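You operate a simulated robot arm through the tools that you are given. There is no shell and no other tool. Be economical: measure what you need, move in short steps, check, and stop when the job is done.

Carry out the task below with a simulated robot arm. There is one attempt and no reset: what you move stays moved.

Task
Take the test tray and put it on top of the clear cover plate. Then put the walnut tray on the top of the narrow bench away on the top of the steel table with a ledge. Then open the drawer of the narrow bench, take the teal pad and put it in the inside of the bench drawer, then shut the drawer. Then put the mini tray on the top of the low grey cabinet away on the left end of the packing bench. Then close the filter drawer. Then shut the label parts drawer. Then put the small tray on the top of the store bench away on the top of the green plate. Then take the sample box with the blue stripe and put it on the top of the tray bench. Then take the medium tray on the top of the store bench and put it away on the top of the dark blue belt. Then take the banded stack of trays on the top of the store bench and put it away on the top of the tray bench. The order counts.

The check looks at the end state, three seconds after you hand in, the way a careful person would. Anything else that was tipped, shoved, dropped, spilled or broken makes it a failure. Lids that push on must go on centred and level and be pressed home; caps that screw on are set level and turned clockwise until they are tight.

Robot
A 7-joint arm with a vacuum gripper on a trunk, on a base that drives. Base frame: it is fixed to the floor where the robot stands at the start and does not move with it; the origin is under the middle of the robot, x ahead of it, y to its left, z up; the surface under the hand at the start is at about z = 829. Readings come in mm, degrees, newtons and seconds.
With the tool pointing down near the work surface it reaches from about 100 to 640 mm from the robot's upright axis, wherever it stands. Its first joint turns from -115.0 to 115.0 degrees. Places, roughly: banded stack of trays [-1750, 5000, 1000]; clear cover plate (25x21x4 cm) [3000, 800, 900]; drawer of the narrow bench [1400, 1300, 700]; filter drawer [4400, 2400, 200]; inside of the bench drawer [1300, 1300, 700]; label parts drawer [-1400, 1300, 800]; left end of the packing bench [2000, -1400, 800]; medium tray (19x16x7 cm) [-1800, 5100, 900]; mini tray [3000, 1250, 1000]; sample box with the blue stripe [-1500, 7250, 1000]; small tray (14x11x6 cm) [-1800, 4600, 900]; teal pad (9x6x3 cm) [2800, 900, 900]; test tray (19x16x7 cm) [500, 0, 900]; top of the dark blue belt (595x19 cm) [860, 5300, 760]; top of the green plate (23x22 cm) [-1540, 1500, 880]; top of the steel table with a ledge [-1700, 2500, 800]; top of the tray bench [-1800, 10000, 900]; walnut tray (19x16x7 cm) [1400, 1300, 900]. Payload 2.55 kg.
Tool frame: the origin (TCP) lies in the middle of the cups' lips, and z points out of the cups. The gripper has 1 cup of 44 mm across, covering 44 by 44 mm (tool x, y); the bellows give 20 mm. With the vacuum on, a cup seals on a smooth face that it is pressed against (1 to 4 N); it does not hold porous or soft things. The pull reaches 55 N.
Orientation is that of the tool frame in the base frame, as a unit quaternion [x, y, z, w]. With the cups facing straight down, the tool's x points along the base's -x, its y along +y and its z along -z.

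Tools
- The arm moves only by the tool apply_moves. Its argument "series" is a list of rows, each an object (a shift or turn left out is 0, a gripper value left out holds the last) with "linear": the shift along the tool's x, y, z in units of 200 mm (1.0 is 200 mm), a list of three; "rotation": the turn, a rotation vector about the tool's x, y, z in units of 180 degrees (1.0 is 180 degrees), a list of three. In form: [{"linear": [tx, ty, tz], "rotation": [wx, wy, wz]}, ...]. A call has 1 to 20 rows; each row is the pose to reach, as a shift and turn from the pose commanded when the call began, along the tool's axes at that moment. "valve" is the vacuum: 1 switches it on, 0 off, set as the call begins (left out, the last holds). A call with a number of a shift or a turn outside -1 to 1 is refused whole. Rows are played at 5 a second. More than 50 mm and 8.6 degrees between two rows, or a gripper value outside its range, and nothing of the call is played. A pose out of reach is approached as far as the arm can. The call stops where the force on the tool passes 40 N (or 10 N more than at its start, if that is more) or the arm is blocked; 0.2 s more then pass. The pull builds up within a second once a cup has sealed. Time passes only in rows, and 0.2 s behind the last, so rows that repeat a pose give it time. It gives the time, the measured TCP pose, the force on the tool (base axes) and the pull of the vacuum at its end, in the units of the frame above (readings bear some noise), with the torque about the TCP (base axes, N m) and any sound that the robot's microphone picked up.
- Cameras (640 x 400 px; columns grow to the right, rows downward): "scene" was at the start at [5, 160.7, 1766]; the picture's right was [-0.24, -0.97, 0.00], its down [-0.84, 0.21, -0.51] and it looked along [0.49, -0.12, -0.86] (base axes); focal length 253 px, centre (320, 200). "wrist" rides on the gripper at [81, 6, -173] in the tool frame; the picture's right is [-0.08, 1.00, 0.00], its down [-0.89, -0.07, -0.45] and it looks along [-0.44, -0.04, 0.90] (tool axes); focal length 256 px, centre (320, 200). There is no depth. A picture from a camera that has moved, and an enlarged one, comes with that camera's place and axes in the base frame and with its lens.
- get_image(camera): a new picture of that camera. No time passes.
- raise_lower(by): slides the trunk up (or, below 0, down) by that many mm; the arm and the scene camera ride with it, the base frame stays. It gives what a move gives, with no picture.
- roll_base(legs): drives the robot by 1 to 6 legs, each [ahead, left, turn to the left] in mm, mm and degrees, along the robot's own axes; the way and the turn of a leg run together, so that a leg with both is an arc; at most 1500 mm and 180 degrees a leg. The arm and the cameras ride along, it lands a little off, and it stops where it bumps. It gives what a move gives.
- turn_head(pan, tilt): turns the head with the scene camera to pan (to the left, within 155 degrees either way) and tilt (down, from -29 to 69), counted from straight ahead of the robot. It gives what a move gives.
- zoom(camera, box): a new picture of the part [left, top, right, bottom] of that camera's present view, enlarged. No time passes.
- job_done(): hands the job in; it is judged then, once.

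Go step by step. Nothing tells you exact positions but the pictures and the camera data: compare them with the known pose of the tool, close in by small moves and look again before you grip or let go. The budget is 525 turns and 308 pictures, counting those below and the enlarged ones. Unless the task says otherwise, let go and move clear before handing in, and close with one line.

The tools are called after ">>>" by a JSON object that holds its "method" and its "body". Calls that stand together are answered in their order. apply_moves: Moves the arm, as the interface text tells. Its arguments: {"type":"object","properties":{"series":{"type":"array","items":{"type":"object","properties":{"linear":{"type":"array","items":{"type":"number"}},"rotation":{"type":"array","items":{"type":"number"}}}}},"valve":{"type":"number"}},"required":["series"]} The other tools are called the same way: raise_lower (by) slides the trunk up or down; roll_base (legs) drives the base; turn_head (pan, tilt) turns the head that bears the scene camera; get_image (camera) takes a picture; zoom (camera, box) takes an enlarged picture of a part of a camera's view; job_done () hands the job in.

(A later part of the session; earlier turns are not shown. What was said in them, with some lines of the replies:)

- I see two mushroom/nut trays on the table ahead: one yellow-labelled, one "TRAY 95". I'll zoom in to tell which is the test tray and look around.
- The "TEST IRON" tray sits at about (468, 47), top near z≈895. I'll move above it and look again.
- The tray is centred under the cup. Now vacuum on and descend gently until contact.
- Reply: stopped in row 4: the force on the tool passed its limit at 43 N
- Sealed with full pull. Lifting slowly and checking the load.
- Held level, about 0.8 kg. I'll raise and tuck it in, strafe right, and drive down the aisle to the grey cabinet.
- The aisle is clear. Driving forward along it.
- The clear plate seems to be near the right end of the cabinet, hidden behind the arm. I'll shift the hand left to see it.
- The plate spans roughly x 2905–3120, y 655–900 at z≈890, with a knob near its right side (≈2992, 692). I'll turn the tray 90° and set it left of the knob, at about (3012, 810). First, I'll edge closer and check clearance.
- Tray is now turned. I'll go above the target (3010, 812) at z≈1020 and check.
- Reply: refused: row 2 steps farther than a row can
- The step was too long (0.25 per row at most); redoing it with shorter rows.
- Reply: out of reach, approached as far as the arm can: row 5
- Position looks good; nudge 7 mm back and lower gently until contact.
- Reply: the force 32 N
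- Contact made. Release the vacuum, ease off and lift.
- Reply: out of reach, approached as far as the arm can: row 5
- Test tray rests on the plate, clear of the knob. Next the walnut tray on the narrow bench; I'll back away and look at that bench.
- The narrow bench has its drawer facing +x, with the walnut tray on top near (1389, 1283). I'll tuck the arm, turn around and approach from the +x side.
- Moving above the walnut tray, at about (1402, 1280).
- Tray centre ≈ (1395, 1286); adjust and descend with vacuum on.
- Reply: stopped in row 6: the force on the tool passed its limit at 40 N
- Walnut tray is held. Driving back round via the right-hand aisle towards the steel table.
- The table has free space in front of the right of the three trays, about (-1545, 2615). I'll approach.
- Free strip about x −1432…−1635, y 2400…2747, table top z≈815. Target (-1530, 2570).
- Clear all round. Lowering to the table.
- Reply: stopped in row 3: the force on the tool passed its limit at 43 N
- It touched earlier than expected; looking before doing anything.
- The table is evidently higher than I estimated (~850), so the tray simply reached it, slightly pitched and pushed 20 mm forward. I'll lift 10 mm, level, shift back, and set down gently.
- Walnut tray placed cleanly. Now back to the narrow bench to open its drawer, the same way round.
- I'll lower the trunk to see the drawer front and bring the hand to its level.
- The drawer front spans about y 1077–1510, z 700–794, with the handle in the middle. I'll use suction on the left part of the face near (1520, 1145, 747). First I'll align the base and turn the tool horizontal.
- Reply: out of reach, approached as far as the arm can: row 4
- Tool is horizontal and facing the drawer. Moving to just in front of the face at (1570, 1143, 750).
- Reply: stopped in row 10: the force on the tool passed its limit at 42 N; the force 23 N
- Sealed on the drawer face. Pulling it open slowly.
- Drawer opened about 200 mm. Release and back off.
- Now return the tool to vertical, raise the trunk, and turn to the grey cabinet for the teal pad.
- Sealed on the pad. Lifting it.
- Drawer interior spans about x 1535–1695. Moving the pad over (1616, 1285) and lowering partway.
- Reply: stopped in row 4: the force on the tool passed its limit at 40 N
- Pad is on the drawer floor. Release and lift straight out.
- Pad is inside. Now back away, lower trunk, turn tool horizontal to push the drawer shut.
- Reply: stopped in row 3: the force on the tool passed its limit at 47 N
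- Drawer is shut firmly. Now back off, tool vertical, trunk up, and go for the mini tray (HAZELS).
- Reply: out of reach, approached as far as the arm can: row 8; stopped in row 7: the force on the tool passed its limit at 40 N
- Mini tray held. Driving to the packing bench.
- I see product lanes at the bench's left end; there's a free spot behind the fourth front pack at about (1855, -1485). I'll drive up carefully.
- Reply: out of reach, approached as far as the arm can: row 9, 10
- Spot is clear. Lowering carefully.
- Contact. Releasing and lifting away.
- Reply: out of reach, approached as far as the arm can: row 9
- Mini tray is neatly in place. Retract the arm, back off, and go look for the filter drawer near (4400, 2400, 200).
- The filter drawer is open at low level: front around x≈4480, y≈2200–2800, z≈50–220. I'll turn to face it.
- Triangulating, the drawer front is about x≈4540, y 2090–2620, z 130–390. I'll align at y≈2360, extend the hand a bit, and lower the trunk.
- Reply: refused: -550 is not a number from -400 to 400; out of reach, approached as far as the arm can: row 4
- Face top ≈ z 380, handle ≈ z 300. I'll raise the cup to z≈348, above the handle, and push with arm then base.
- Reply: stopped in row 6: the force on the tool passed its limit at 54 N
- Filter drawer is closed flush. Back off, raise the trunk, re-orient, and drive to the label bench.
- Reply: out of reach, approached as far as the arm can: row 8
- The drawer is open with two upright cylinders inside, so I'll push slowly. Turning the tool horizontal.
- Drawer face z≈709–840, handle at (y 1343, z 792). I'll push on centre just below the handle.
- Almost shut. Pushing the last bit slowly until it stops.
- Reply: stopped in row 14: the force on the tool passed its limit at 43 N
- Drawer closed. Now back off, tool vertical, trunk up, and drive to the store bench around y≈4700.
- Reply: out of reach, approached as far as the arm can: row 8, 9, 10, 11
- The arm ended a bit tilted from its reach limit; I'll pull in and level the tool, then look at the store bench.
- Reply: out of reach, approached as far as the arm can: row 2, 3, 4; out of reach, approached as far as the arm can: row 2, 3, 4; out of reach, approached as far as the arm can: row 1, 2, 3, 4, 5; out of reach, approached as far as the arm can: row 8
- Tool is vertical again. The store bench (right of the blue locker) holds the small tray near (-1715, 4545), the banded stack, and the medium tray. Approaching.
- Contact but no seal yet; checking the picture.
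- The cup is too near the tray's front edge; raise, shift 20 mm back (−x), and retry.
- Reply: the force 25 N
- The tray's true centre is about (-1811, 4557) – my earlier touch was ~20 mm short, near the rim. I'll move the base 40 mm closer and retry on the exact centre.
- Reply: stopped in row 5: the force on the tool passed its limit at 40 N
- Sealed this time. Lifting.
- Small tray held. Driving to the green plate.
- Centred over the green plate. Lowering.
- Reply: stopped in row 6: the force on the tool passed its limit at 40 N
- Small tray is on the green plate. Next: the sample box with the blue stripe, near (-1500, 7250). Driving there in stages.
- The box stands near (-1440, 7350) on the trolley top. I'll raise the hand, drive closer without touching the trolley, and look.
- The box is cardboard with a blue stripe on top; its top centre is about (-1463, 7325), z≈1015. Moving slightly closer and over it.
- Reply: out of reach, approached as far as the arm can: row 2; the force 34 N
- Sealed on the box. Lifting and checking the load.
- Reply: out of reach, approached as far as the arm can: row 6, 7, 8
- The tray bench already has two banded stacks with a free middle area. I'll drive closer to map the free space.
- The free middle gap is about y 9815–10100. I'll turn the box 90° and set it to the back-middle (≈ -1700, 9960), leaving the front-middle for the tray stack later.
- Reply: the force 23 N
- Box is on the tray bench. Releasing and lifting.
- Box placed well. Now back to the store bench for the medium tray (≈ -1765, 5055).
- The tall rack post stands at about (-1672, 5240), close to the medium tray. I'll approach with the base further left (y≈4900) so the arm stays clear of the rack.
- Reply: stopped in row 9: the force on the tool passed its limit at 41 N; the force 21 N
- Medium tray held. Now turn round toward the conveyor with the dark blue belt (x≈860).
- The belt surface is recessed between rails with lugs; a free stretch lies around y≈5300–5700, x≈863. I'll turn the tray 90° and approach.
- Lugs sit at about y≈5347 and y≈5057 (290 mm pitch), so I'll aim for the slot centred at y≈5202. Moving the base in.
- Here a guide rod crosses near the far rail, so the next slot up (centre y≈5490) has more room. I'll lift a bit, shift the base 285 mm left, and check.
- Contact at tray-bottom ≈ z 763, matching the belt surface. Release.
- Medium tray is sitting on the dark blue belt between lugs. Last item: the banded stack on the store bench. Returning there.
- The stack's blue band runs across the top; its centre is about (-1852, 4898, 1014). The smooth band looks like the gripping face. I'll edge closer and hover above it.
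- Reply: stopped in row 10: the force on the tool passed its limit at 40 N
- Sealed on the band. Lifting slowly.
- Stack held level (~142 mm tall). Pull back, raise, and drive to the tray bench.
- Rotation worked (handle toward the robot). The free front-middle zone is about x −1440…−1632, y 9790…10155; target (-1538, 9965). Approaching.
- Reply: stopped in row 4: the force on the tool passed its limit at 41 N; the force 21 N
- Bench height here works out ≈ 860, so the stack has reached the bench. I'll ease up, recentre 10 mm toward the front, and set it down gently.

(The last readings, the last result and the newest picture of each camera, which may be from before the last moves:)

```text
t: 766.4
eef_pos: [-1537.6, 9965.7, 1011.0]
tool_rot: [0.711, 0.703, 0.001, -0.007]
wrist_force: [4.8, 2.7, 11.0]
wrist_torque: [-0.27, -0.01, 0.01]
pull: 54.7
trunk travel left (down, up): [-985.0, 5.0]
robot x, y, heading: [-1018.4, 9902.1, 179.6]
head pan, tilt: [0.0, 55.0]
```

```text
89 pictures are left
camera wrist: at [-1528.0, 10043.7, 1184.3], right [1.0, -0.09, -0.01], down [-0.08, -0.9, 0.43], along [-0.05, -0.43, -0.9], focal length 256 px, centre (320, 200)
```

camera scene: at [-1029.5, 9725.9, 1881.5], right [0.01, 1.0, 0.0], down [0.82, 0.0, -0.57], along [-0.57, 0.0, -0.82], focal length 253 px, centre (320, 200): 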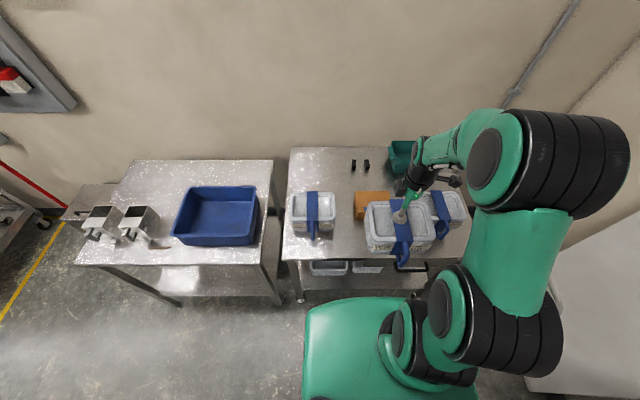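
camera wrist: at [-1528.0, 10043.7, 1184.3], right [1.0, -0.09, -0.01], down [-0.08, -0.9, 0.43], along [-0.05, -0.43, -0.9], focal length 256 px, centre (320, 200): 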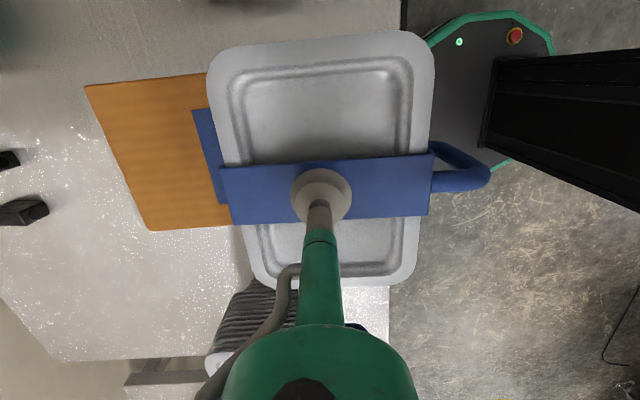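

Level and in contact. Releasing and lifting straight up.

>>> {"method": "apply_moves", "body": {"series": [{"linear": [0, 0, 0]}, {"linear": [0, 0, 0]}, {"linear": [0, 0, 0]}, {"linear": [0, 0, 0]}, {"linear": [0, 0, 0]}, {"linear": [0, 0, -0.03]}, {"linear": [0, 0, -0.1]}, {"linear": [0, 0, -0.25]}, {"linear": [0, 0, -0.45]}, {"linear": [0, 0, -0.65]}], "valve": 0}}

>>> {"method": "get_image", "body": {"camera": "wrist"}}

>>> {"method": "zoom", "body": {"camera": "scene", "box": [280, 130, 480, 290]}}

```text
t: 768.6
eef_pos: [-1533.0, 9963.6, 1140.1]
tool_rot: [0.711, 0.703, 0.003, -0.006]
wrist_force: [-0.3, 0.2, 0.2]
wrist_torque: [0.02, 0.01, -0.04]
pull: 0.0
trunk travel left (down, up): [-985.0, 5.0]
robot x, y, heading: [-1017.3, 9903.4, 179.5]
head pan, tilt: [0.0, 55.0]
```

```text
88 pictures are left
camera wrist: at [-1524.5, 10041.6, 1313.3], right [1.0, -0.09, -0.01], down [-0.08, -0.9, 0.43], along [-0.04, -0.43, -0.9], focal length 256 px, centre (320, 200)
```

wrist: 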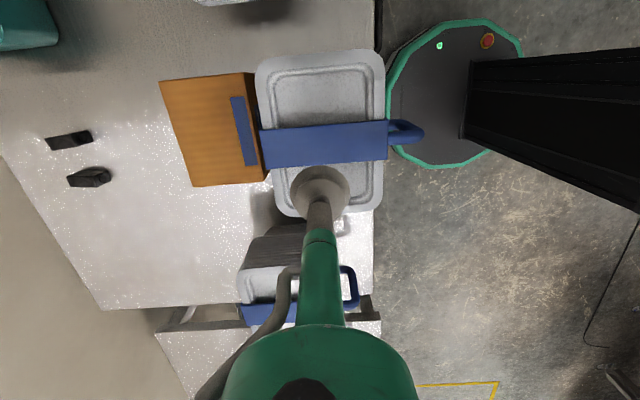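

```text
2.50 times, centred on (380, 210) of scene
camera zoom: at [-1028.0, 9725.9, 1881.5], right [0.0, 1.0, 0.0], down [0.82, 0.0, -0.57], along [-0.57, 0.0, -0.82], focal length 632 px, centre (170, 175)
```

zoom: 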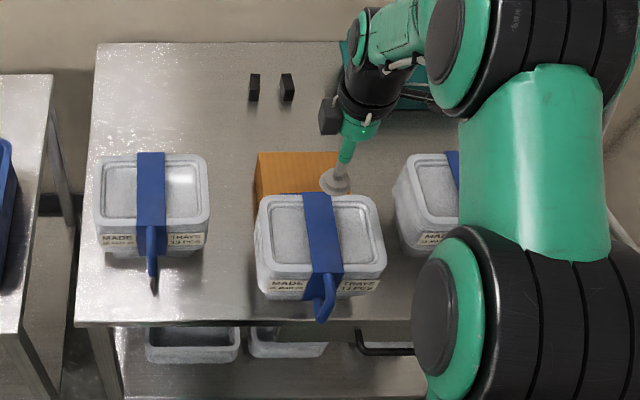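

The stack stands level on the tray bench, clear of its neighbours. Moving clear and handing in.

>>> {"method": "roll_base", "body": {"legs": [[-500, 0, 0]]}}

>>> {"method": "get_image", "body": {"camera": "scene"}}

```text
t: 771.5
eef_pos: [-1035.2, 9958.6, 1138.6]
tool_rot: [0.709, 0.706, 0.002, -0.007]
wrist_force: [-0.4, 0.0, -0.2]
wrist_torque: [0.02, -0.01, 0.02]
pull: 0.2
trunk travel left (down, up): [-985.0, 5.0]
robot x, y, heading: [-518.1, 9898.2, -180.0]
head pan, tilt: [0.0, 55.0]
```

```text
86 pictures are left
camera scene: at [-528.5, 9725.3, 1881.5], right [0.0, 1.0, 0.0], down [0.82, 0.0, -0.57], along [-0.57, 0.0, -0.82], focal length 253 px, centre (320, 200)
```

scene: 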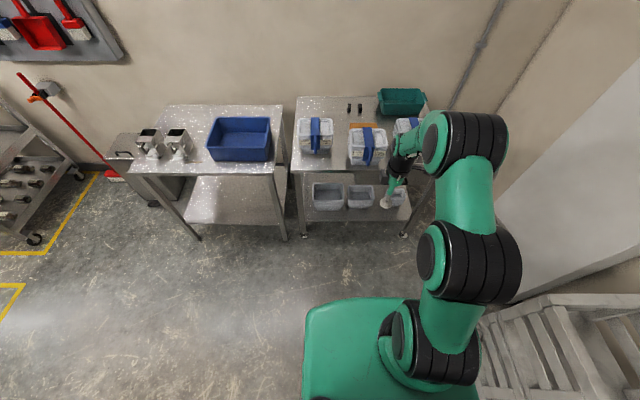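

Everything is in place and the robot is clear, so I'm handing in.

>>> {"method": "job_done", "body": {}}

```text
The job is handed in.
```

All ten steps were carried out in the order given, every item was seen in its place when I let go, and the job is handed in; I didn't go back for a second look at the earlier ones.
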